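You operate a simulated robot arm through the tools that you are given. There is no shell and no other tool. Be economical: measure what you need, move in short steps, check, and stop when the job is done.

Carry out the task below with a simulated robot arm. There is one attempt and no reset: what you move stays moved.

## Task
Sand the scuff off the plate in the vice, then wax that patch.
Fine: sanding block, white wax pad and the HARD WAX tin; put both tools back and leave the vice locked. A coat counts when it lies all over at full strength: go over it till it gets no stronger. What is to be rubbed or washed off counts as gone when no trace of it is left.

Only the result counts: the job must be done as asked and must still hold three seconds after the hand-in. Knocking over, shifting, dropping, spilling or breaking anything else fails it.

## Robot
A 6-joint arm with a two-finger parallel gripper on a trunk, on a base that drives. Base frame: it is fixed to the floor where the robot stands at the start and does not move with it; the origin is under the middle of the robot, x ahead of it, y to its left, z up. Units: m, rad, N and s.
Its first joint turns from -2.897 to 2.897 rad. Places, roughly: vice lever [0.4, 0.1, 0.8]. Payload 3.91 kg.
The tool frame sits at the grasp point between the pads (the TCP): z along the fingers, y along the line on which they close. The tips reach 0.03 m beyond it. The gripper opens to 0.11 m. The fingers are 0.02 m wide and 0.01 m thick; the gripper's body (0.048 by 0.112 m) begins 0.055 m behind the TCP.
Orientation is told as [roll, pitch, yaw] about the base's x, y, z axes, in that order, counted from this pose: with the fingers straight down and closing along the base's y, the tool's x points along the base's -x, its y along +y and its z along -z.

## Interface
- The arm moves only by the tool servo_tool. Its argument "plan" is text: rows parted by semicolons, each of 7 numbers parted by spaces: the shift along the tool's x, y, z in mm, then the turn, a rotation vector about the tool's x, y, z in rad, then the opening, from 0 (shut) to 1 (fully open). In form: tx ty tz rx ry rz gripper; .... A call has 1 to 10 rows; each row shifts and turns the commanded pose from where the row before left it, along the tool's axes as they then stand. Rows are played at 5 a second. More than 0.05 m and 0.15 rad between two rows, or a gripper value outside its range, and nothing of the call is played. A pose out of reach is approached as far as the arm can. The call stops where the force on the tool passes 40 N (or 10 N more than at its start, if that is more) or the arm is blocked; 0.2 s more then pass. Each finger travels about 0.153 m/s and halts on what it meets, pressing with about 26 N; the grip force reading is that of the motor and also rises with nothing between the fingers. The clock runs only during rows and for 0.2 s after the last one: add rows that do not move to give the fingers time. It gives the time, the measured TCP pose, the force on the tool (base axes), the opening and the grip force at its end, in the units of the frame above (readings bear some noise), with the torque about the TCP (base axes, N m) and any sound that the robot's microphone picked up, and new pictures: "views" is both (left out), scene, wrist or none.
- Cameras (640 x 400 px; columns grow to the right, rows downward): "scene" is now at [0.2112, 0.2093, 1.3602]; the picture's right is [-0.29, -0.96, 0.00], its down [-0.61, 0.19, -0.77] and it looks along [0.74, -0.23, -0.64] (base axes); focal length 254 px, centre (320, 200). "wrist" rides on the gripper at [0.072, 0.017, -0.103] in the tool frame; the picture's right is [-0.23, 0.97, 0.00], its down [-0.76, -0.18, -0.62] and it looks along [-0.61, -0.14, 0.78] (tool axes); focal length 222 px, centre (320, 200). There is no depth. A picture from a camera that has moved, and an enlarged one, comes with that camera's place and axes in the base frame and with its lens.
- roll_base(legs): drives the robot by 1 to 6 legs, each [ahead, turn to the left] in m and rad, along the robot's own axes; the way and the turn of a leg run together, so that a leg with both is an arc; at most 1.5 m and 3.142 rad a leg. The arm and the cameras ride along, it lands a little off, and it stops where it bumps. It gives what a move gives, and a new picture of the scene camera.
- pan_tilt(pan, tilt): turns the head with the scene camera to pan (to the left, within 2.094 rad either way) and tilt (down, from -0.506 to 1.204), counted from straight ahead of the robot. It gives what a move gives, and a new picture of the scene camera.
- zoom(camera, box): a new picture of the part [left, top, right, bottom] of that camera's present view, enlarged. The clock stands still meanwhile.
- job_done(): hands the job in; it is judged then, once.

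Work in short steps. Places have to be worked out from the pictures, the camera data and where the tool is seen: move nearer, look again, correct. Check each grasp and each placing, and mend what went wrong. You have 120 turns and 260 pictures in all, those below and enlarged ones among them. Open the gripper and draw the arm clear of the work before you hand the job in, unless the task says otherwise; then end with one line.

The tools are called after ">>>" as a command line: name --argument value ..., lists and objects as JSON in quotes. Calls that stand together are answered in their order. servo_tool: Moves the arm, as the interface text tells. Its arguments: {"type":"object","properties":{"plan":{"type":"string"},"views":{"type":"string","enum":["both","scene","wrist","none"]}},"required":["plan"]} The other tools are called the same way: roll_base (legs) drives the base; pan_tilt (pan, tilt) turns the head that bears the scene camera; zoom (camera, box) takes an enlarged picture of a part of a camera's view; job_done () hands the job in.

At the start:

```text
time: 0.0
ee_pos: [0.5442, 0.2374, 1.1381]
orientation: [0.0, 0.001, 0.0]
force: [0.1, -1.1, 0.3]
moment: [0.02, 0.0, -0.02]
grip_width: 0.11
gripper_force: 0.0
robot x, y, heading: [-0.0017, -0.0016, 0.003]
head pan, tilt: [-0.298, 0.691]
```

scene: 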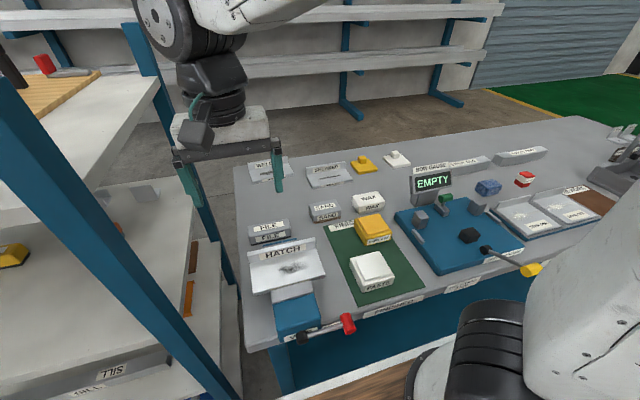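
wrist: 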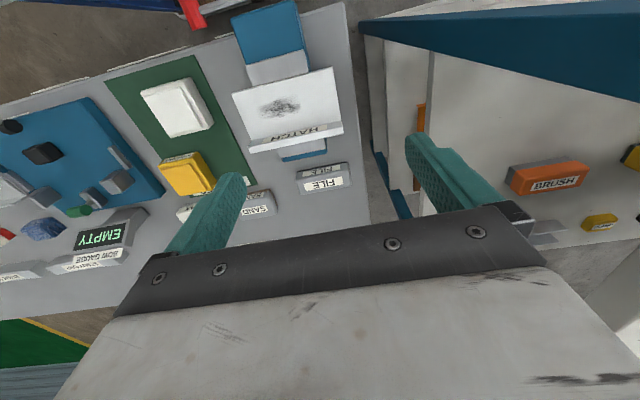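

I start by enlarging the work area to read the labels.

>>> zoom --camera "scene" --box '[230, 140, 430, 265]'

>>> zoom --camera "scene" --box '[230, 230, 430, 355]'

>>> zoom --camera "scene" --box '[390, 130, 640, 286]'

>>> zoom --camera "wrist" --box '[100, 40, 400, 228]'

```text
3.20 times, centred on (330, 202) of scene
camera zoom: at [0.2112, 0.2093, 1.3602], right [-0.29, -0.96, 0.0], down [-0.61, 0.19, -0.77], along [0.74, -0.23, -0.64], focal length 812 px, centre (288, 192)
```

zoom: 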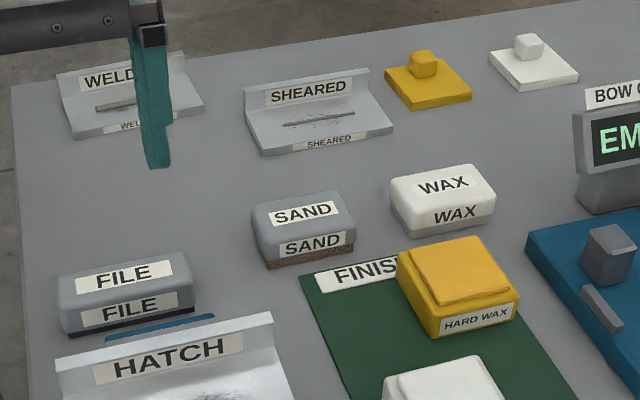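

```text
3.20 times, centred on (330, 292) of scene
camera zoom: at [0.2112, 0.2093, 1.3602], right [-0.29, -0.96, 0.0], down [-0.61, 0.19, -0.77], along [0.74, -0.23, -0.64], focal length 812 px, centre (288, -96)
```

zoom: 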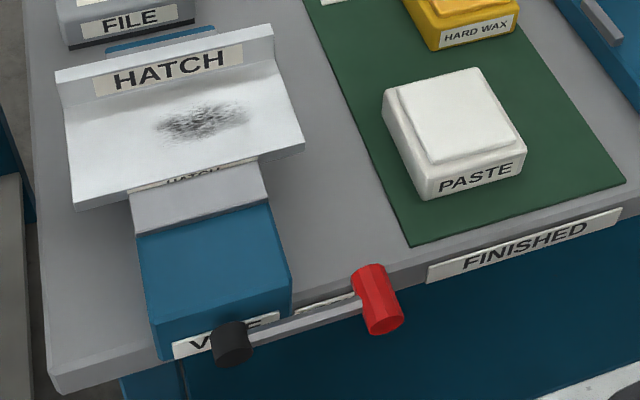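

```text
2.56 times, centred on (515, 208) of scene
camera zoom: at [0.2112, 0.2093, 1.3602], right [-0.29, -0.96, 0.0], down [-0.61, 0.19, -0.77], along [0.74, -0.23, -0.64], focal length 650 px, centre (-179, 180)
```

zoom: 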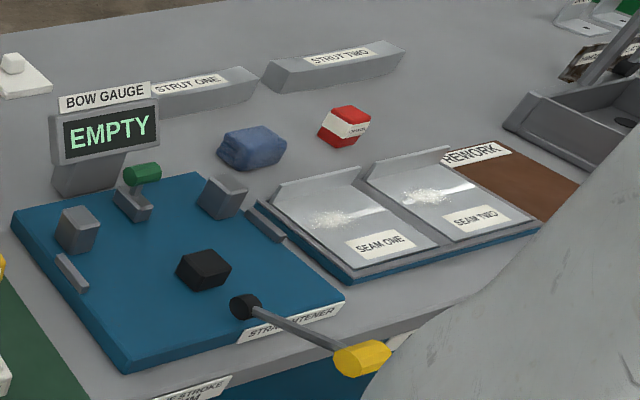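

```text
2.13 times, centred on (250, 134) of wrist
camera zoom: at [0.4722, 0.2547, 1.2424], right [0.23, 0.97, 0.0], down [0.76, -0.18, 0.62], along [0.61, -0.14, -0.78], focal length 473 px, centre (469, 340)
```

zoom: 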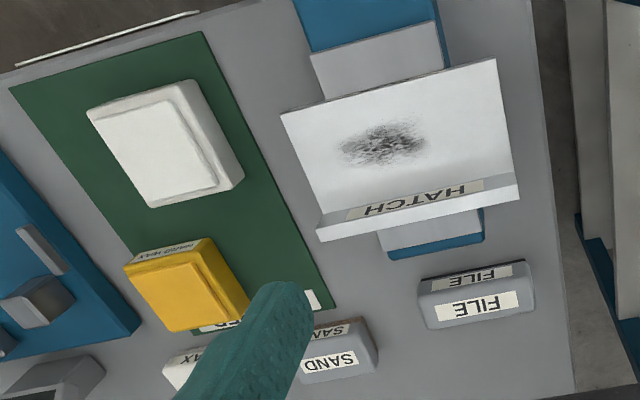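

The tins look open and their knobbed lids are set aside. SAND is near (0.81, 0.01) and WAX near (0.80, -0.15). I move the wrist camera closer to measure.

>>> servo_tool --plan "-14 -34 18 0 0 0 1;-14 -34 18 0 0 0 1;-14 -34 18 0 0 0 1;-14 -34 18 0 0 0 1;-14 -34 18 0 0 0 1;-14 -34 18 0 0 0 1;-14 -34 18 0 0 0 1;0 0 0 0 0 0 1"

```text
time: 1.8
ee_pos: [0.6413, -0.0004, 1.0117]
orientation: [0.0, 0.0, 0.002]
force: [0.0, 0.2, 0.4]
moment: [-0.01, 0.01, 0.0]
grip_width: 0.11
gripper_force: 0.0
robot x, y, heading: [0.0011, 0.0044, 0.001]
head pan, tilt: [-0.298, 0.691]
camera scene: at [0.2111, 0.2093, 1.3603], right [-0.29, -0.96, 0.0], down [-0.61, 0.19, -0.77], along [0.74, -0.23, -0.64], focal length 254 px, centre (320, 200)
camera wrist: at [0.5696, 0.0164, 1.1149], right [0.23, 0.97, 0.0], down [0.76, -0.18, 0.62], along [0.61, -0.14, -0.78], focal length 222 px, centre (320, 200)
```

scene: 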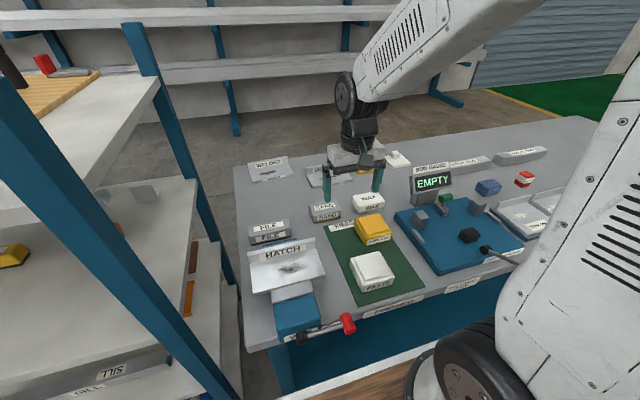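
wrist: 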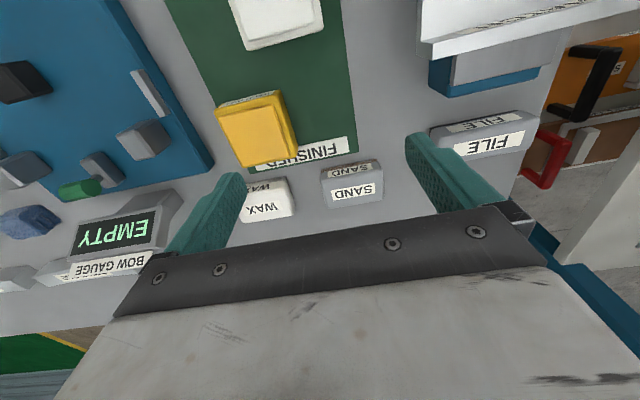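

SAND is aligned with the base axes: long side along y, top at about z 0.83, centre about (0.787, 0.018). I turn the gripper 90° so it closes along x.

>>> servo_tool --plan "0 0 5 0 0 -0.15 1;0 0 5 0 0 -0.15 1;0 0 5 0 0 -0.15 1;0 0 5 0 0 -0.15 1;0 0 5 0 0 -0.15 1;0 0 5 0 0 -0.15 1;0 0 5 0 0 -0.15 1;0 0 5 0 0 -0.15 1;0 0 5 0 0 -0.15 1;0 0 5 0 0 -0.15 1" --views "none"

>>> servo_tool --plan "0 0 0 0 0 -0.072 1;26 -47 0 0 0 0 1;26 -47 0 0 0 0 1;28 -44 0 0 0 0 1;0 0 0 0 0 0 1"

```text
time: 4.0
ee_pos: [0.6431, 0.0003, 0.9621]
orientation: [-0.001, 0.001, 1.503]
force: [-0.1, 0.1, -0.3]
moment: [0.0, 0.02, 0.02]
grip_width: 0.1101
gripper_force: 0.1
robot x, y, heading: [-0.001, 0.0018, 0.002]
head pan, tilt: [-0.298, 0.691]
```

```text
refused: row 2 steps farther than a row can; nothing moved
```

Row was just over 50 mm; I split it.

>>> servo_tool --plan "0 0 0 0 0 -0.07 1;16 -28 0 0 0 0 1;16 -28 0 0 0 0 1;16 -28 0 0 0 0 1;16 -28 0 0 0 0 1;16 -28 0 0 0 0 1;0 0 0 0 0 0 1"

```text
time: 5.6
ee_pos: [0.7867, -0.0809, 0.963]
orientation: [0.0, 0.001, 1.57]
force: [0.1, -0.3, -0.4]
moment: [0.0, 0.02, -0.01]
grip_width: 0.1102
gripper_force: 0.1
robot x, y, heading: [-0.0013, -0.0008, 0.004]
head pan, tilt: [-0.298, 0.691]
camera scene: at [0.2111, 0.2093, 1.3603], right [-0.29, -0.96, 0.0], down [-0.61, 0.19, -0.77], along [0.74, -0.23, -0.64], focal length 254 px, centre (320, 200)
camera wrist: at [0.7693, -0.1527, 1.0663], right [-0.97, 0.23, 0.0], down [0.18, 0.76, 0.62], along [0.14, 0.61, -0.78], focal length 222 px, centre (320, 200)
```

scene: 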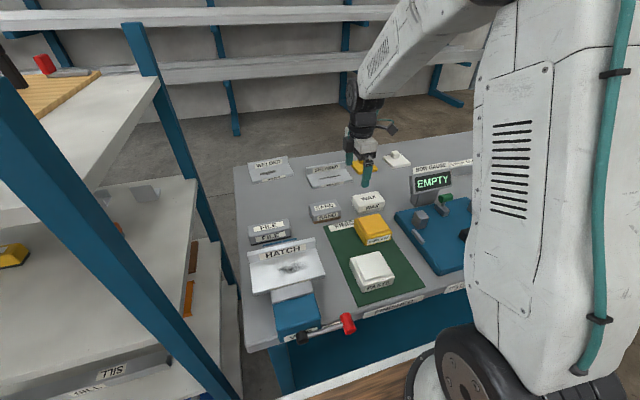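
wrist: 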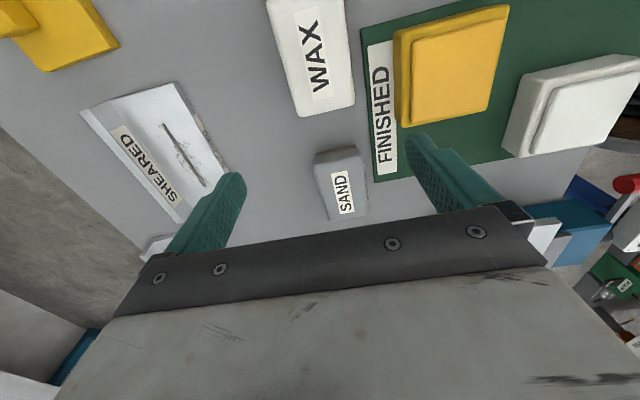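

SAND's centre looks like about (0.779, 0.02). I zoom in to measure its edges.

>>> zoom --camera "wrist" --box '[250, 100, 442, 220]'

```text
3.33 times, centred on (346, 160) of wrist
camera zoom: at [0.7693, -0.1527, 1.0663], right [-0.97, 0.23, 0.0], down [0.18, 0.76, 0.62], along [0.14, 0.61, -0.78], focal length 740 px, centre (233, 333)
```

zoom: 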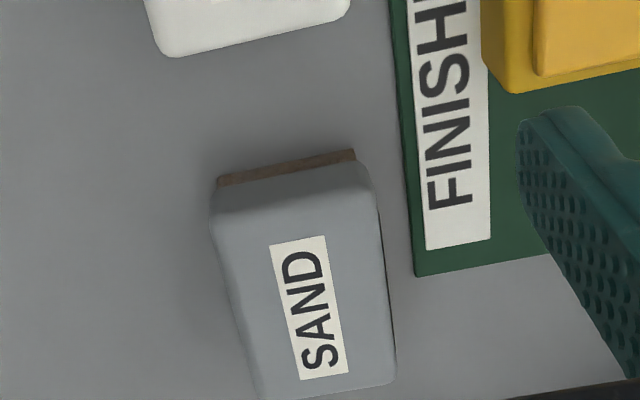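

Table is at about z 0.80 and the block top at about 0.84, size roughly 0.054 × 0.09. I move over the block and partway down.

>>> servo_tool --plan "-33 3 0 0 0 0 1;-33 3 0 0 0 0 1;-33 3 0 0 0 0 1;0 0 35 0 0 0 1;0 0 35 0 0 0 1;0 0 0 0 0 0 1"

```text
time: 7.0
ee_pos: [0.775, 0.0184, 0.8934]
orientation: [-0.001, -0.001, 1.568]
force: [0.2, -0.8, -0.4]
moment: [0.03, -0.02, 0.01]
grip_width: 0.1101
gripper_force: 0.0
robot x, y, heading: [0.0031, 0.0008, 0.001]
head pan, tilt: [-0.298, 0.691]
camera scene: at [0.2111, 0.2093, 1.3603], right [-0.29, -0.96, 0.0], down [-0.61, 0.19, -0.77], along [0.74, -0.23, -0.64], focal length 254 px, centre (320, 200)
camera wrist: at [0.7587, -0.0537, 0.9964], right [-0.97, 0.23, 0.0], down [0.18, 0.76, 0.62], along [0.14, 0.61, -0.78], focal length 222 px, centre (320, 200)
```

scene: 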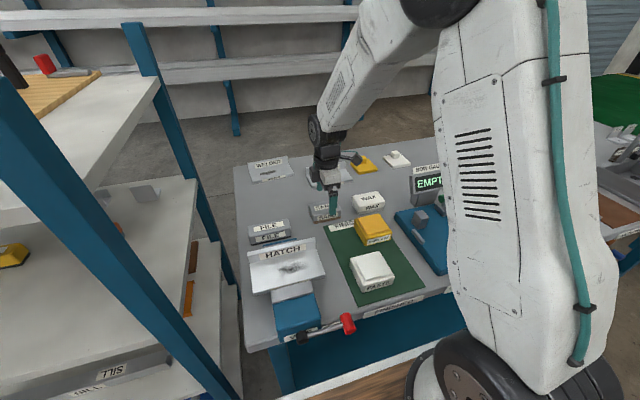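
wrist: 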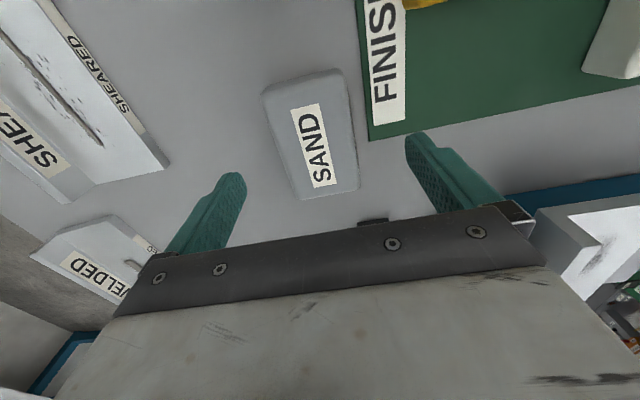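

Alignment looks right (block centre ≈ 0.778, 0.018). I lower to grasp height and close.

>>> servo_tool --plan "0 -3 20 0 0 0 1;0 0 20 0 0 0 1;0 0 11 0 0 0 1;0 0 0 0 0 0 0.3;0 0 0 0 0 0 0.3;0 0 0 0 0 0 0.3"

```text
time: 8.4
ee_pos: [0.7767, 0.0188, 0.843]
orientation: [0.001, 0.0, 1.569]
force: [0.3, 0.2, -0.2]
moment: [0.06, -0.02, 0.01]
grip_width: 0.0595
gripper_force: 26.0
robot x, y, heading: [-0.0013, 0.0018, 0.001]
head pan, tilt: [-0.298, 0.691]
camera scene: at [0.2112, 0.2093, 1.3602], right [-0.29, -0.96, 0.0], down [-0.61, 0.19, -0.77], along [0.74, -0.23, -0.64], focal length 254 px, centre (320, 200)
camera wrist: at [0.7594, -0.0535, 0.945], right [-0.97, 0.23, 0.0], down [0.18, 0.76, 0.62], along [0.14, 0.61, -0.78], focal length 222 px, centre (320, 200)
```

scene: 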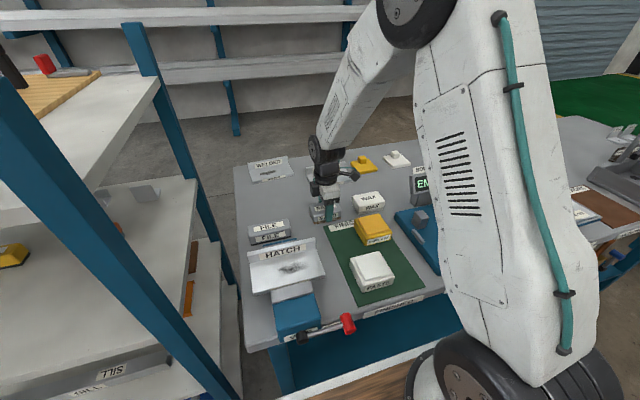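
wrist: 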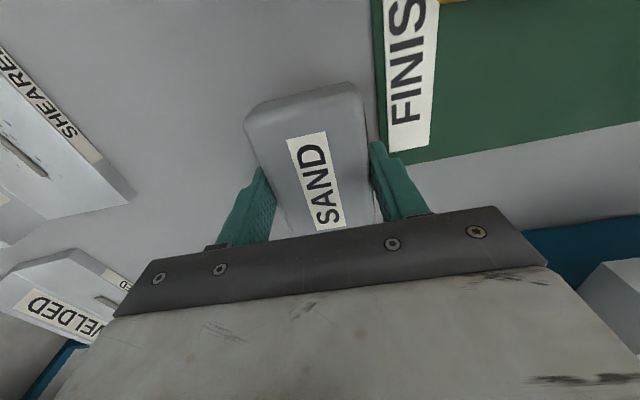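

Grasped at 0.06 m width. I lift it and view the vice while there.

>>> servo_tool --plan "0 0 -30 0 0 0 0.2;0 0 -40 0 0 0 0.2;0 0 -40 0 0 0 0.2;0 0 0 0 0 0 0.2"

>>> zoom --camera "scene" --box '[240, 270, 368, 350]'

```text
time: 9.4
ee_pos: [0.7771, 0.0189, 0.9529]
orientation: [0.0, 0.001, 1.57]
force: [0.3, -0.8, -1.3]
moment: [0.01, 0.02, 0.0]
grip_width: 0.0593
gripper_force: 26.0
robot x, y, heading: [0.0006, 0.0028, 0.004]
head pan, tilt: [-0.298, 0.691]
camera scene: at [0.2113, 0.2093, 1.3602], right [-0.29, -0.96, 0.0], down [-0.61, 0.19, -0.77], along [0.74, -0.23, -0.64], focal length 254 px, centre (320, 200)
camera wrist: at [0.7599, -0.0552, 1.0556], right [-0.97, 0.23, 0.0], down [0.18, 0.76, 0.62], along [0.14, 0.61, -0.78], focal length 222 px, centre (320, 200)
```

scene: 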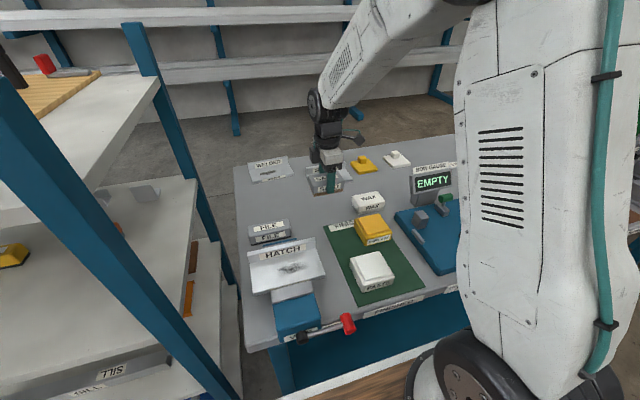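
wrist: 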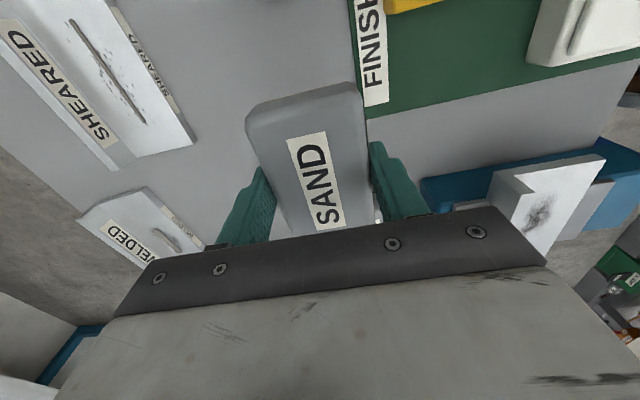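

```text
5.00 times, centred on (304, 310) of scene
camera zoom: at [0.2113, 0.2093, 1.3602], right [-0.29, -0.96, 0.0], down [-0.61, 0.19, -0.77], along [0.74, -0.23, -0.64], focal length 1269 px, centre (400, -350)
```

zoom: 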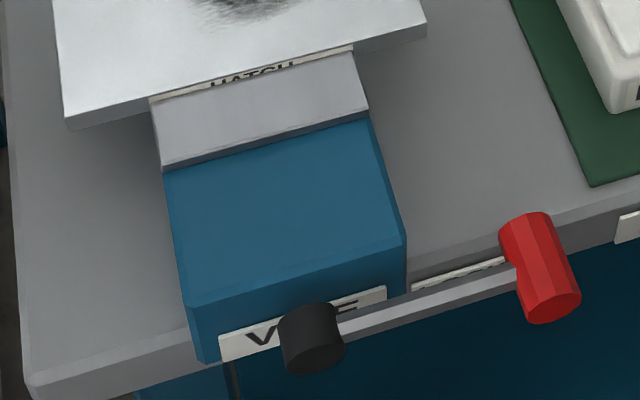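

The plate's vice lever lies horizontal, and a label behind it is hidden. I back the base off a bit to read the lock marking on the bench front.

>>> roll_base --legs '[[-0.3, 0]]'

>>> zoom --camera "scene" --box '[220, 180, 380, 280]'

```text
time: 11.4
ee_pos: [0.4845, 0.0198, 0.9522]
orientation: [-0.002, 0.0, 1.573]
force: [-0.1, -0.2, -1.1]
moment: [-0.01, -0.02, -0.01]
grip_width: 0.0597
gripper_force: 25.7
robot x, y, heading: [-0.2936, -0.0017, 0.002]
head pan, tilt: [-0.298, 0.691]
camera scene: at [-0.0827, 0.2095, 1.3602], right [-0.29, -0.96, 0.0], down [-0.61, 0.19, -0.77], along [0.74, -0.22, -0.64], focal length 254 px, centre (320, 200)
```

scene: 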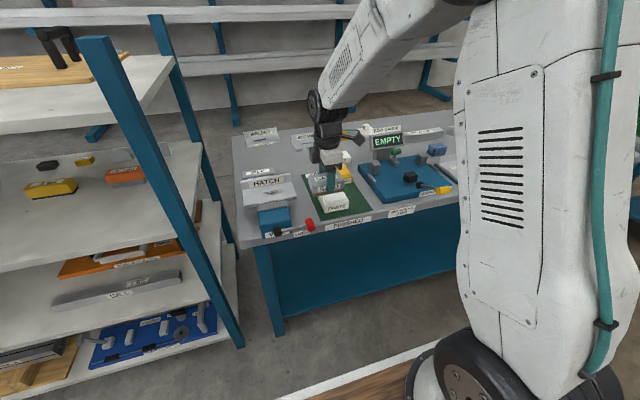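

```text
4.00 times, centred on (300, 230) of scene
camera zoom: at [-0.0827, 0.2095, 1.3602], right [-0.29, -0.96, 0.0], down [-0.61, 0.19, -0.77], along [0.74, -0.22, -0.64], focal length 1015 px, centre (400, 80)
```

zoom: 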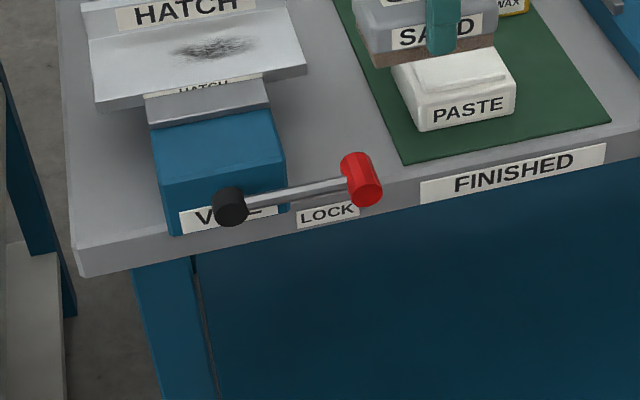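

The lever points at LOCK, so the vice is locked already. I drive forward to about x = -0.1, which puts the plate and tools all comfortably in reach.

>>> roll_base --legs '[[0.2, 0]]'

>>> zoom --camera "scene" --box '[220, 190, 348, 270]'

>>> zoom --camera "wrist" --box '[0, 0, 640, 400]'

```text
time: 13.0
ee_pos: [0.68, 0.0186, 0.952]
orientation: [0.0, 0.0, 1.57]
force: [-0.4, 0.4, -1.6]
moment: [0.02, 0.0, 0.01]
grip_width: 0.0597
gripper_force: 26.3
robot x, y, heading: [-0.0972, -0.0005, -0.0]
head pan, tilt: [-0.298, 0.691]
camera scene: at [0.1144, 0.2096, 1.3602], right [-0.29, -0.96, 0.0], down [-0.61, 0.19, -0.77], along [0.74, -0.23, -0.64], focal length 254 px, centre (320, 200)
```

scene: 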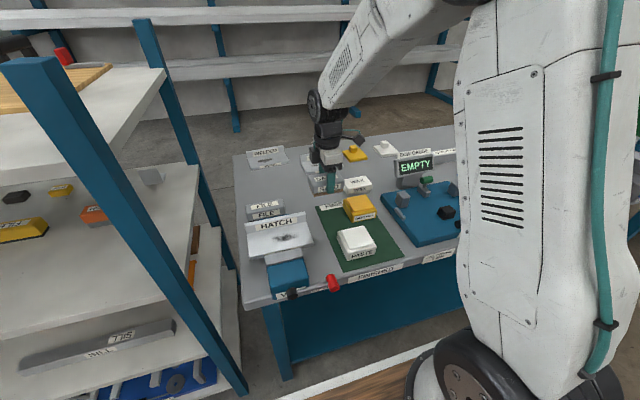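

```text
5.00 times, centred on (284, 230) of scene
camera zoom: at [0.1144, 0.2096, 1.3602], right [-0.29, -0.96, 0.0], down [-0.61, 0.19, -0.77], along [0.74, -0.23, -0.64], focal length 1269 px, centre (500, 50)
```

zoom: 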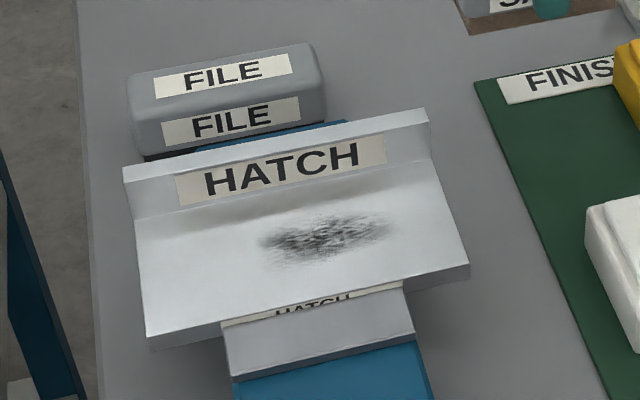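

```text
1.00 times, centred on (320, 200) of wrist (not enlarged: the box is as wide or as high as the picture)
camera zoom: at [0.6633, -0.0541, 1.0552], right [-0.97, 0.23, 0.0], down [0.18, 0.76, 0.62], along [0.14, 0.61, -0.78], focal length 222 px, centre (320, 200)
```

zoom: 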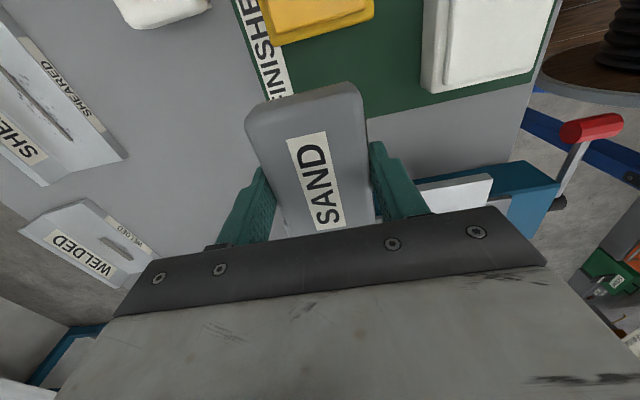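

Triangulating the three scene views puts the plate surface at z ≈ 0.875, the scuff around (0.558, 0.165) at about 0.03 × 0.07, and the flange at x ≈ 0.60 with its top at about 0.91. I raise and move over the scuff.

>>> servo_tool --plan "0 0 -45 0 0 0 0.2;-29 26 0 0 0 0 0.2;-29 26 0 0 0 0 0.2;-29 26 0 0 0 0 0.2;-29 26 0 0 0 0 0.2;-29 26 0 0 0 0 0.2;0 0 25 0 0 0 0.2;0 0 0 0 0 0 0.2"

>>> zoom --camera "scene" --box '[220, 190, 348, 270]'

```text
time: 14.8
ee_pos: [0.5511, 0.163, 0.9698]
orientation: [-0.001, 0.0, 1.571]
force: [-0.1, -0.3, -1.2]
moment: [0.0, 0.03, 0.01]
grip_width: 0.0598
gripper_force: 26.2
robot x, y, heading: [-0.0973, -0.0025, 0.001]
head pan, tilt: [-0.298, 0.691]
camera scene: at [0.1142, 0.2097, 1.3602], right [-0.29, -0.96, 0.0], down [-0.61, 0.19, -0.77], along [0.74, -0.23, -0.64], focal length 254 px, centre (320, 200)
camera wrist: at [0.5349, 0.0907, 1.0725], right [-0.97, 0.23, 0.0], down [0.18, 0.76, 0.62], along [0.14, 0.61, -0.78], focal length 222 px, centre (320, 200)
```

scene: 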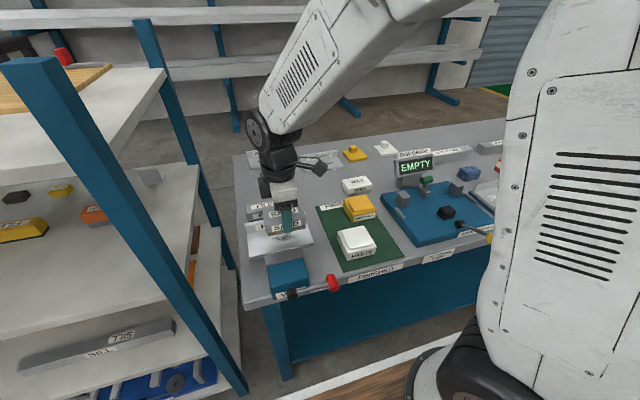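
wrist: 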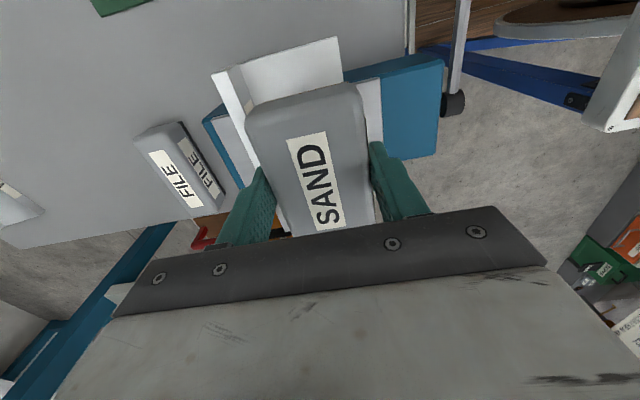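

```text
5.00 times, centred on (284, 230) of scene
camera zoom: at [0.1142, 0.2097, 1.3602], right [-0.29, -0.96, 0.0], down [-0.61, 0.19, -0.77], along [0.74, -0.23, -0.64], focal length 1269 px, centre (500, 50)
```

zoom: 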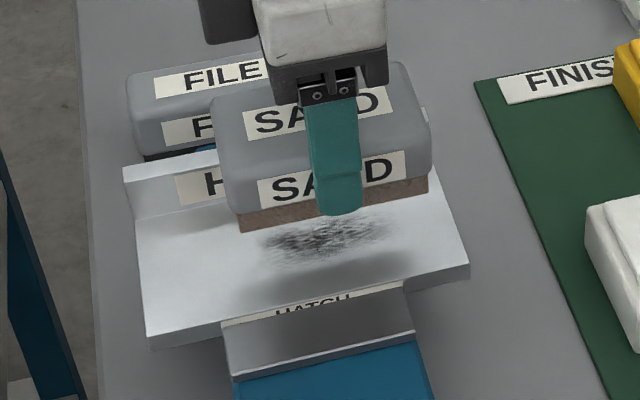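

The wrist view confirms the plate edge (front x ≈ 0.524, flange inner x ≈ 0.598). I descend towards contact.

>>> servo_tool --plan "0 2 20 0 0 0 0.2;0 0 15 0 0 0 0.2;0 0 5 0 0 0 0.2;0 0 0 0 0 0 0.2" --views "none"

>>> zoom --camera "scene" --box '[220, 190, 348, 270]'

```text
time: 15.8
ee_pos: [0.5473, 0.1652, 0.9312]
orientation: [0.0, 0.0, 1.571]
force: [1.0, -1.0, -1.4]
moment: [0.01, 0.01, 0.0]
grip_width: 0.0595
gripper_force: 25.8
robot x, y, heading: [-0.0927, 0.0013, 0.004]
head pan, tilt: [-0.298, 0.691]
```

```text
5.00 times, centred on (284, 230) of scene
camera zoom: at [0.1143, 0.2097, 1.3602], right [-0.29, -0.96, 0.0], down [-0.61, 0.19, -0.77], along [0.74, -0.23, -0.64], focal length 1269 px, centre (500, 50)
```

zoom: 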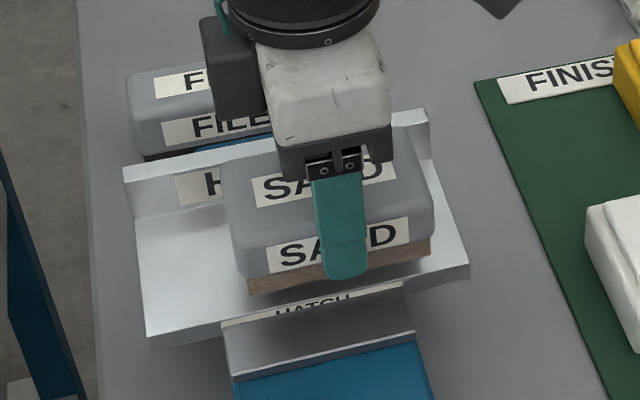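

I keep lowering in small steps until there is contact.

>>> servo_tool --plan "0 0 4 0 0 0 0.2;0 0 3 0 0 0 0.2;0 0 2 0 0 0 0.2;0 0 2 0 0 0 0.2;0 0 0 0 0 0 0.2" --views "none"

```text
time: 17.0
ee_pos: [0.5493, 0.1631, 0.9215]
orientation: [0.0, -0.001, 1.57]
force: [0.3, 1.1, -1.4]
moment: [-0.05, -0.02, 0.03]
grip_width: 0.0595
gripper_force: 25.9
robot x, y, heading: [-0.0954, -0.0019, 0.005]
head pan, tilt: [-0.298, 0.691]
```

>>> servo_tool --plan "0 0 2 0 0 0 0.2;0 0 1 0 0 0 0.2;0 0 1 0 0 0 0.2;0 0 0 0 0 0 0.2" --views "none"

```text
time: 18.0
ee_pos: [0.5497, 0.1639, 0.918]
orientation: [-0.001, 0.0, 1.572]
force: [0.5, -0.4, -0.4]
moment: [0.03, -0.02, 0.0]
grip_width: 0.0595
gripper_force: 26.3
robot x, y, heading: [-0.095, 0.0003, 0.004]
head pan, tilt: [-0.298, 0.691]
```

No contact yet (force only the block's weight); I continue down 1–2 mm at a time.

>>> servo_tool --plan "0 0 1 0 0 0 0.2;0 0 1 0 0 0 0.2;0 0 1 0 0 0 0.2;0 0 0 0 0 0 0.2" --views "none"

>>> zoom --camera "scene" --box '[220, 190, 348, 270]'

```text
time: 19.0
ee_pos: [0.549, 0.1636, 0.9135]
orientation: [-0.002, -0.002, 1.571]
force: [0.5, -0.8, 7.7]
moment: [-0.11, -0.09, 0.01]
grip_width: 0.0598
gripper_force: 25.9
robot x, y, heading: [-0.0978, -0.0015, -0.001]
head pan, tilt: [-0.298, 0.691]
```

```text
5.00 times, centred on (284, 230) of scene
camera zoom: at [0.1141, 0.2096, 1.3603], right [-0.29, -0.96, 0.0], down [-0.61, 0.19, -0.77], along [0.74, -0.23, -0.64], focal length 1269 px, centre (500, 50)
```

zoom: 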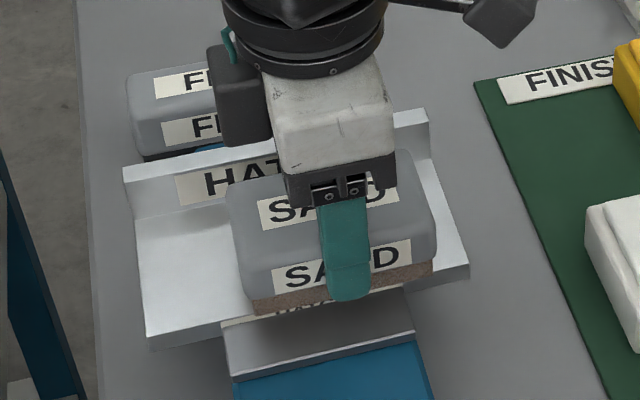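

Contact at about 8 N on the plate. I sand with strokes along y, ±25 mm.

>>> servo_tool --plan "-12 -2 0 0 0 0 0.2;-12 0 0 0 0 0 0.2;12 0 0 0 0 0 0.2;12 0 0 0 0 0 0.2;12 0 0 0 0 0 0.2;12 0 0 0 0 0 0.2;-12 0 0 0 0 0 0.2;-12 0 0 0 0 0 0.2;0 0 0 0 0 0 0.2" --views "none"

>>> zoom --camera "scene" --box '[220, 190, 348, 270]'

```text
time: 21.0
ee_pos: [0.5496, 0.1628, 0.9137]
orientation: [0.0, 0.003, 1.571]
force: [1.4, -3.0, 5.7]
moment: [-0.08, -0.14, -0.08]
grip_width: 0.0596
gripper_force: 25.9
robot x, y, heading: [-0.0922, -0.0014, -0.0]
head pan, tilt: [-0.298, 0.691]
```

```text
5.00 times, centred on (284, 230) of scene
camera zoom: at [0.1142, 0.2095, 1.3603], right [-0.29, -0.96, 0.0], down [-0.61, 0.19, -0.77], along [0.74, -0.23, -0.64], focal length 1269 px, centre (500, 50)
```

zoom: 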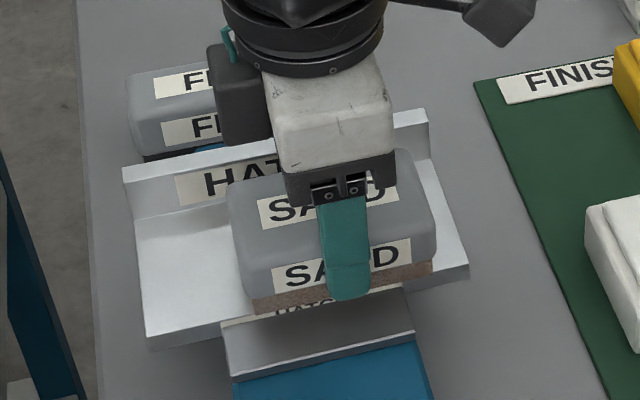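

Plate is holding firm. I do more strokes, with a slight move towards the flange, then lift to inspect.

>>> servo_tool --plan "-13 -2 0.5 0 0 0 0.2;-13 0 0 0 0 0 0.2;13 0 0 0 0 0 0.2;13 0 0 0 0 0 0.2;13 0 0 0 0 0 0.2;13 0 0 0 0 0 0.2;-13 2 0 0 0 0 0.2;-13 2 0 0 0 0 0.2;-13 0 0 0 0 0 0.2;-13 0 0 0 0 0 0.2" --views "none"

>>> servo_tool --plan "13 0 0 0 0 0 0.2;13 0 0 0 0 0 0.2;13 -2 0 0 0 0 0.2;13 0 0 0 0 0 0.2;-13 0 0 0 0 0 0.2;-13 0 0 0 0 0 0.2;0 0 -20 0 0 0 0.2;0 0 -45 0 0 0 0.2;0 0 -45 0 0 0 0.2;0 0 0 0 0 0 0.2" --views "none"

>>> zoom --camera "scene" --box '[220, 190, 348, 270]'

```text
time: 23.2
ee_pos: [0.5481, 0.1901, 0.9139]
orientation: [0.001, 0.001, 1.571]
force: [0.3, -1.1, 2.5]
moment: [-0.01, -0.13, 0.04]
grip_width: 0.0595
gripper_force: 26.5
robot x, y, heading: [-0.0944, 0.0009, 0.001]
head pan, tilt: [-0.298, 0.691]
```

```text
time: 25.4
ee_pos: [0.548, 0.1622, 1.0256]
orientation: [0.001, 0.0, 1.569]
force: [-0.7, -0.8, -1.4]
moment: [0.0, -0.01, -0.01]
grip_width: 0.0598
gripper_force: 25.8
robot x, y, heading: [-0.0946, -0.0025, 0.0]
head pan, tilt: [-0.298, 0.691]
```

```text
5.00 times, centred on (284, 230) of scene
camera zoom: at [0.1143, 0.2097, 1.3602], right [-0.29, -0.96, 0.0], down [-0.61, 0.19, -0.77], along [0.74, -0.23, -0.64], focal length 1269 px, centre (500, 50)
```

zoom: 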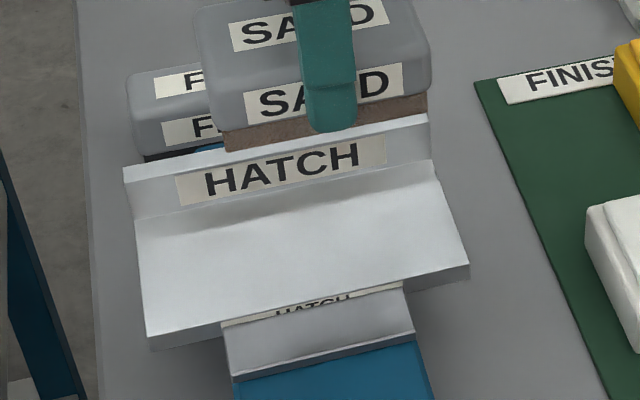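

The scuff looks gone; I zoom tighter to check for faint traces.

>>> zoom --camera "scene" --box '[244, 220, 316, 265]'

```text
8.89 times, centred on (280, 242) of scene
camera zoom: at [0.1143, 0.2097, 1.3602], right [-0.29, -0.96, 0.0], down [-0.61, 0.19, -0.77], along [0.74, -0.23, -0.64], focal length 2256 px, centre (676, -178)
```

zoom: 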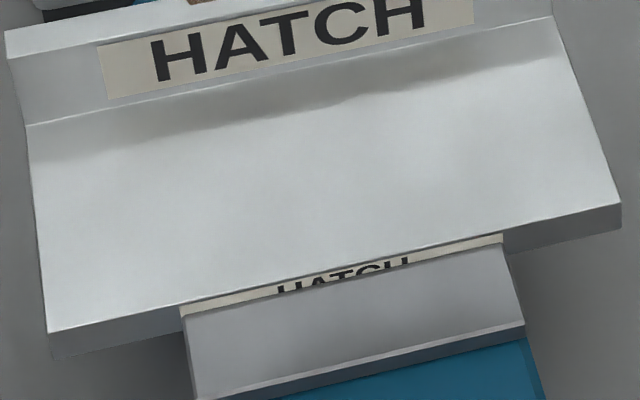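

It looks clean. For safety I go once more over the same patch, then return the block.

>>> servo_tool --plan "0 0 45 0 0 0 0.2;0 0 45 0 0 0 0.2;0 -1 21 0 0 0 0.2;0 0 1 0 0 0 0.2;-14 0 0 0 0 0 0.2;-14 0 0 0 0 0 0.2;14 0 0 0 0 0 0.2;14 0 0 0 0 0 0.2;14 0 0 0 0 0 0.2;14 0 0 0 0 0 0.2" --views "none"

>>> servo_tool --plan "-14 -3 0 0 0 0 0.2;-14 0 0 0 0 0 0.2;-14 0 0 0 0 0 0.2;-14 0 0 0 0 0 0.2;14 0 0 0 0 0 0.2;14 0 0 0 0 0 0.2;14 0 0 0 0 0 0.2;14 0 0 0 0 0 0.2;-14 0 0 0 0 0 0.2;-14 0 0 0 0 0 0.2" --views "none"

>>> servo_tool --plan "0 3 -20 0 0 0 0.2;0 0 -45 0 0 0 0.2;0 0 -15 0 0 0 0.2;0 0 0 0 0 0 0.2" --views "wrist"

>>> zoom --camera "scene" --box '[244, 220, 316, 265]'

```text
time: 27.6
ee_pos: [0.5513, 0.1361, 0.9133]
orientation: [0.0, 0.0, 1.571]
force: [-1.1, 4.6, 15.3]
moment: [0.29, -0.03, -0.05]
grip_width: 0.0594
gripper_force: 26.5
robot x, y, heading: [-0.094, 0.0007, 0.003]
head pan, tilt: [-0.298, 0.691]
```

```text
time: 29.8
ee_pos: [0.5534, 0.1643, 0.9113]
orientation: [0.001, 0.004, 1.57]
force: [0.1, 0.6, -0.9]
moment: [0.0, -0.03, -0.02]
grip_width: 0.0596
gripper_force: 26.1
robot x, y, heading: [-0.094, 0.0004, 0.0]
head pan, tilt: [-0.298, 0.691]
```

```text
time: 30.8
ee_pos: [0.5507, 0.1609, 0.9925]
orientation: [0.001, 0.0, 1.572]
force: [0.4, -0.3, -1.2]
moment: [0.0, -0.01, 0.0]
grip_width: 0.0595
gripper_force: 25.3
robot x, y, heading: [-0.0974, 0.0008, 0.001]
head pan, tilt: [-0.298, 0.691]
camera wrist: at [0.5336, 0.0904, 1.0958], right [-0.97, 0.23, 0.0], down [0.18, 0.76, 0.62], along [0.14, 0.61, -0.78], focal length 222 px, centre (320, 200)
```

wrist: 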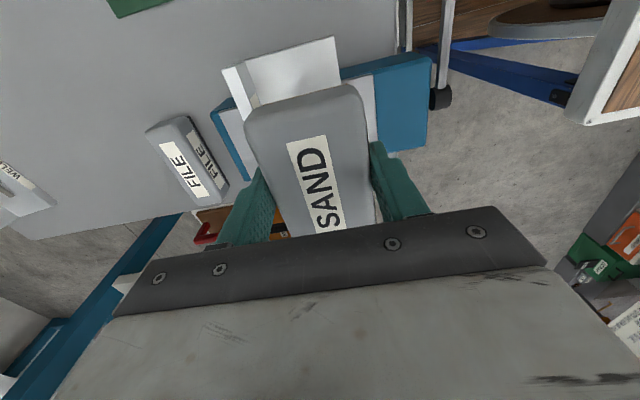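

```text
8.89 times, centred on (280, 242) of scene
camera zoom: at [0.1143, 0.2097, 1.3602], right [-0.29, -0.96, 0.0], down [-0.61, 0.19, -0.77], along [0.74, -0.23, -0.64], focal length 2256 px, centre (676, -178)
```

zoom: 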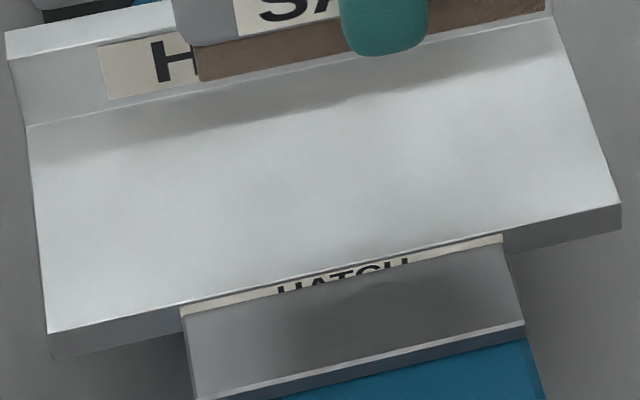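

Clean. I carry the sanding block back to its original place, (0.777, 0.019).

>>> servo_tool --plan "24 -38 0 0 0 0 0.2;24 -38 0 0 0 0 0.2;24 -38 0 0 0 0 0.2;24 -38 0 0 0 0 0.2;23 -37 0 0 0 0 0.2;23 -37 0 0 0 0 0.2;0 0 45 0 0 0 0.2;0 0 45 0 0 0 0.2;0 0 35 0 0 0 0.2;0 0 0 0 0 0 0.2"

```text
time: 33.0
ee_pos: [0.7764, 0.0221, 0.8665]
orientation: [-0.001, 0.0, 1.57]
force: [-0.2, 0.7, -1.3]
moment: [-0.02, 0.03, 0.02]
grip_width: 0.0595
gripper_force: 25.6
robot x, y, heading: [-0.0984, -0.0026, 0.002]
head pan, tilt: [-0.298, 0.691]
camera scene: at [0.1143, 0.2096, 1.3602], right [-0.29, -0.96, 0.0], down [-0.61, 0.19, -0.77], along [0.74, -0.23, -0.64], focal length 254 px, centre (320, 200)
camera wrist: at [0.76, -0.0505, 0.9695], right [-0.97, 0.23, 0.0], down [0.18, 0.76, 0.62], along [0.14, 0.61, -0.78], focal length 222 px, centre (320, 200)
```

scene: 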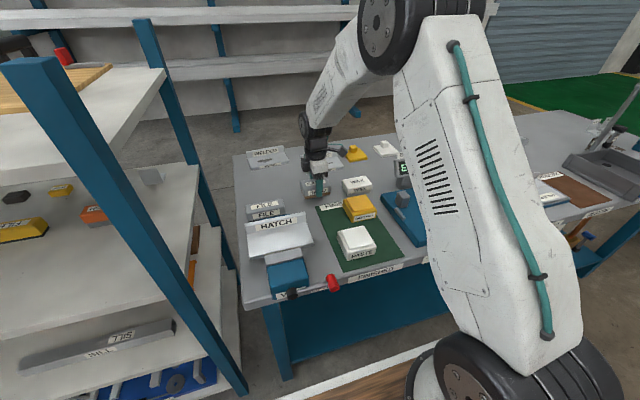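
wrist: 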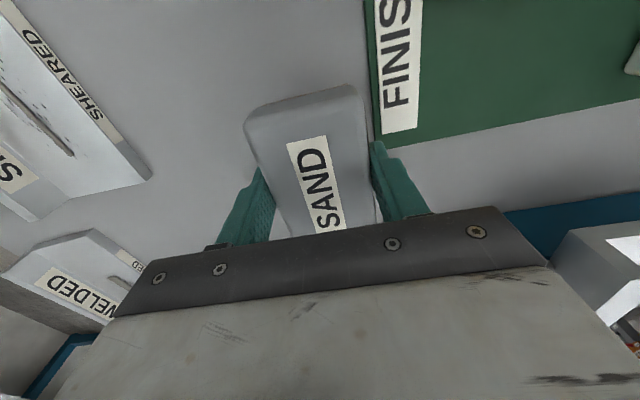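

>>> servo_tool --plan "3 0 10 0 0 0 0.2;0 0 8 0 0 0 0.2;0 0 3 0 0 0 0.2;0 0 2 0 0 0 0.2;0 0 0 0 0 0 0.2" --views "none"

```text
time: 34.2
ee_pos: [0.7763, 0.0179, 0.8435]
orientation: [-0.001, 0.001, 1.571]
force: [-0.5, -0.2, -1.0]
moment: [0.03, -0.01, -0.03]
grip_width: 0.0596
gripper_force: 25.8
robot x, y, heading: [-0.0944, -0.0024, 0.003]
head pan, tilt: [-0.298, 0.691]
```

Nearly down; I ease the last millimetre or two, then open only after contact.

>>> servo_tool --plan "0 0 1 0 0 0 0.2;0 0 1 0 0 0 0.2;0 0 0 0 0 0 0.2" --views "none"

```text
time: 35.0
ee_pos: [0.7783, 0.0181, 0.8422]
orientation: [-0.001, 0.0, 1.57]
force: [0.2, 1.2, -1.6]
moment: [0.03, -0.03, 0.0]
grip_width: 0.0595
gripper_force: 25.7
robot x, y, heading: [-0.0979, 0.0013, 0.003]
head pan, tilt: [-0.298, 0.691]
```

>>> servo_tool --plan "0 0 1 0 0 0 0.2;0 0 1 0 0 0 0.2;0 0 0 0 0 0 0.2" --views "none"

```text
time: 35.8
ee_pos: [0.7778, 0.018, 0.8388]
orientation: [0.0, 0.0, 1.571]
force: [0.0, -0.1, -1.1]
moment: [0.01, 0.0, -0.03]
grip_width: 0.0597
gripper_force: 26.0
robot x, y, heading: [-0.0974, 0.0011, -0.002]
head pan, tilt: [-0.298, 0.691]
```

>>> servo_tool --plan "0 0 1 0 0 0 0.2;0 0 1 0 0 0 0.2;0 0 0 0 0 0 0.2" --views "none"

>>> zoom --camera "scene" --box '[280, 150, 360, 200]'

```text
time: 36.6
ee_pos: [0.7771, 0.0185, 0.8392]
orientation: [-0.003, -0.001, 1.57]
force: [4.6, 0.0, 11.0]
moment: [-0.13, 0.16, 0.05]
grip_width: 0.0593
gripper_force: 26.0
robot x, y, heading: [-0.0996, -0.0021, 0.003]
head pan, tilt: [-0.298, 0.691]
```

```text
8.00 times, centred on (320, 175) of scene
camera zoom: at [0.114, 0.2096, 1.3603], right [-0.29, -0.96, 0.0], down [-0.61, 0.19, -0.77], along [0.74, -0.23, -0.64], focal length 2030 px, centre (320, 400)
```

zoom: 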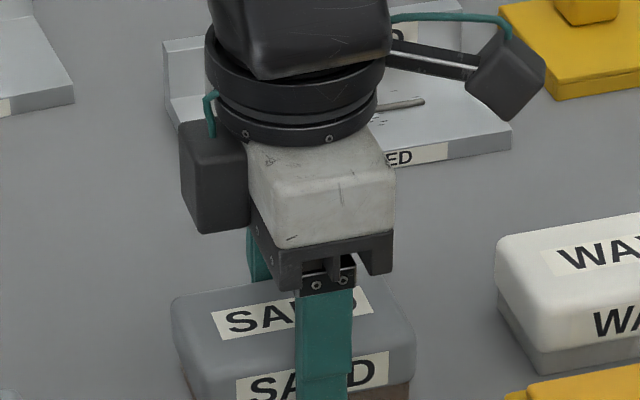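

Contact at 11 N: it is on the bench. I release and rise, then shift to where the camera sees the WAX pad.

>>> servo_tool --plan "0 0 -1 0 0 0 1;0 0 0 0 0 0 1;0 0 0 0 0 0 1;0 0 -30 0 0 0 1;0 0 -45 0 0 0 1;0 0 -45 0 0 0 1;45 0 0 0 0 0 1;45 0 0 0 0 0 1;45 0 0 0 0 0 1;45 0 0 0 0 0 1" --views "none"

>>> servo_tool --plan "45 0 0 0 0 0 1;20 0 0 0 0 0 1;0 0 0 0 0 0 1"

```text
time: 38.8
ee_pos: [0.7776, -0.1668, 0.9583]
orientation: [-0.001, 0.001, 1.572]
force: [-0.4, 0.5, 0.8]
moment: [-0.05, -0.02, 0.03]
grip_width: 0.1101
gripper_force: 0.1
robot x, y, heading: [-0.0934, 0.0015, -0.002]
head pan, tilt: [-0.298, 0.691]
```

```text
time: 39.6
ee_pos: [0.778, -0.2298, 0.9583]
orientation: [-0.001, 0.001, 1.571]
force: [0.0, -0.1, 1.0]
moment: [0.0, 0.0, -0.03]
grip_width: 0.1097
gripper_force: 0.0
robot x, y, heading: [-0.097, -0.001, 0.002]
head pan, tilt: [-0.298, 0.691]
camera scene: at [0.1143, 0.2096, 1.3603], right [-0.29, -0.96, 0.0], down [-0.61, 0.19, -0.77], along [0.74, -0.22, -0.64], focal length 254 px, centre (320, 200)
camera wrist: at [0.7609, -0.3016, 1.0611], right [-0.97, 0.23, 0.0], down [0.18, 0.76, 0.62], along [0.14, 0.61, -0.78], focal length 222 px, centre (320, 200)
```

scene: 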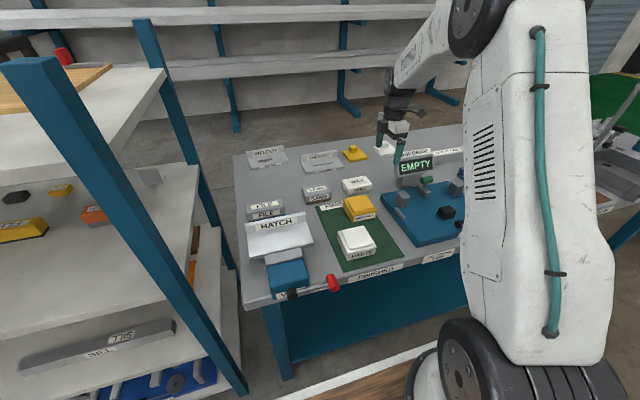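
wrist: 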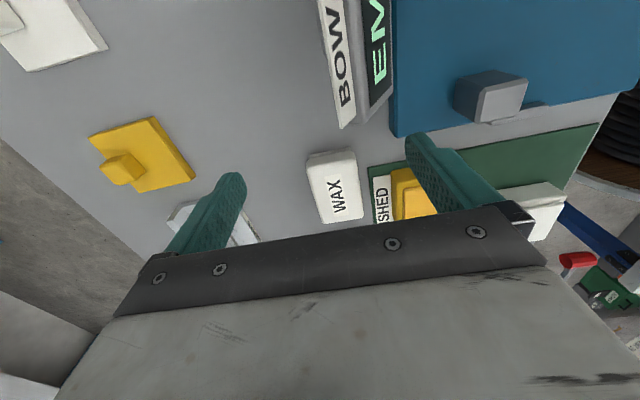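

I zoom in on the WAX pad to measure it and its gap to the tin.

>>> zoom --camera "wrist" --box '[270, 120, 430, 220]'

```text
4.00 times, centred on (350, 170) of wrist
camera zoom: at [0.7609, -0.3016, 1.0611], right [-0.97, 0.23, 0.0], down [0.18, 0.76, 0.62], along [0.14, 0.61, -0.78], focal length 888 px, centre (200, 320)
```

zoom: 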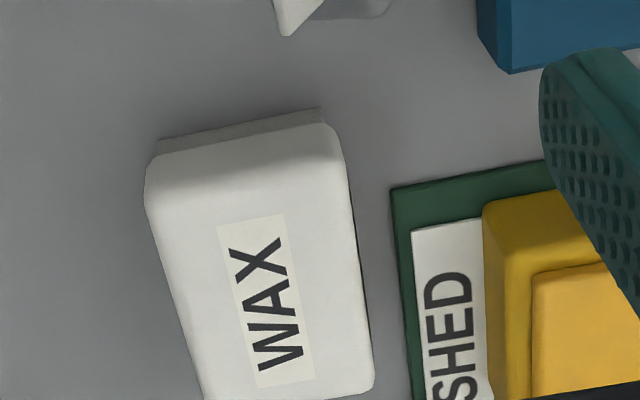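

WAX pad centre ≈ (0.778, -0.137), with the tin edge at x ≈ 0.712. I narrow the opening to about 0.08 so the near finger clears the tin, then move above the pad.

>>> servo_tool --plan "-31 0 0 0 0 0 0.72;-31 0 0 0 0 0 0.72;-31 0 0 0 0 0 0.72;0 0 40 0 0 0 0.72;0 0 25 0 0 0 0.72;0 0 0 0 0 0 0.72"

```text
time: 41.0
ee_pos: [0.7784, -0.1334, 0.8917]
orientation: [0.0, 0.0, 1.57]
force: [-0.9, -0.4, 0.7]
moment: [0.0, 0.0, -0.01]
grip_width: 0.079
gripper_force: 0.0
robot x, y, heading: [-0.0961, -0.0018, -0.001]
head pan, tilt: [-0.298, 0.691]
camera scene: at [0.1142, 0.2096, 1.3603], right [-0.29, -0.96, 0.0], down [-0.61, 0.19, -0.77], along [0.74, -0.22, -0.64], focal length 254 px, centre (320, 200)
camera wrist: at [0.7613, -0.2059, 0.996], right [-0.97, 0.23, 0.0], down [0.18, 0.76, 0.62], along [0.14, 0.61, -0.78], focal length 222 px, centre (320, 200)
```

scene: 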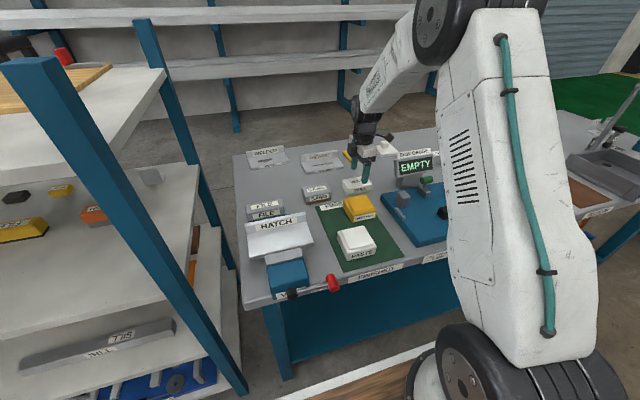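
wrist: 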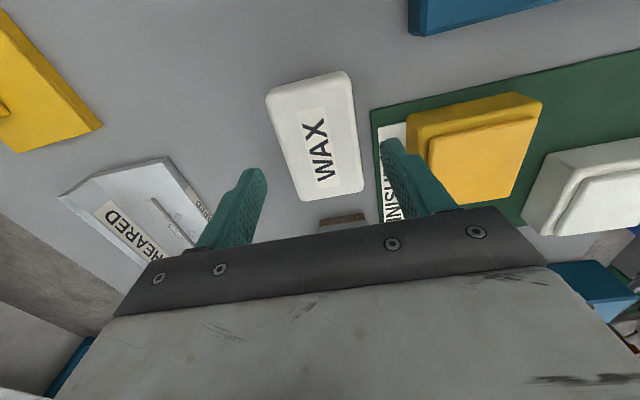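

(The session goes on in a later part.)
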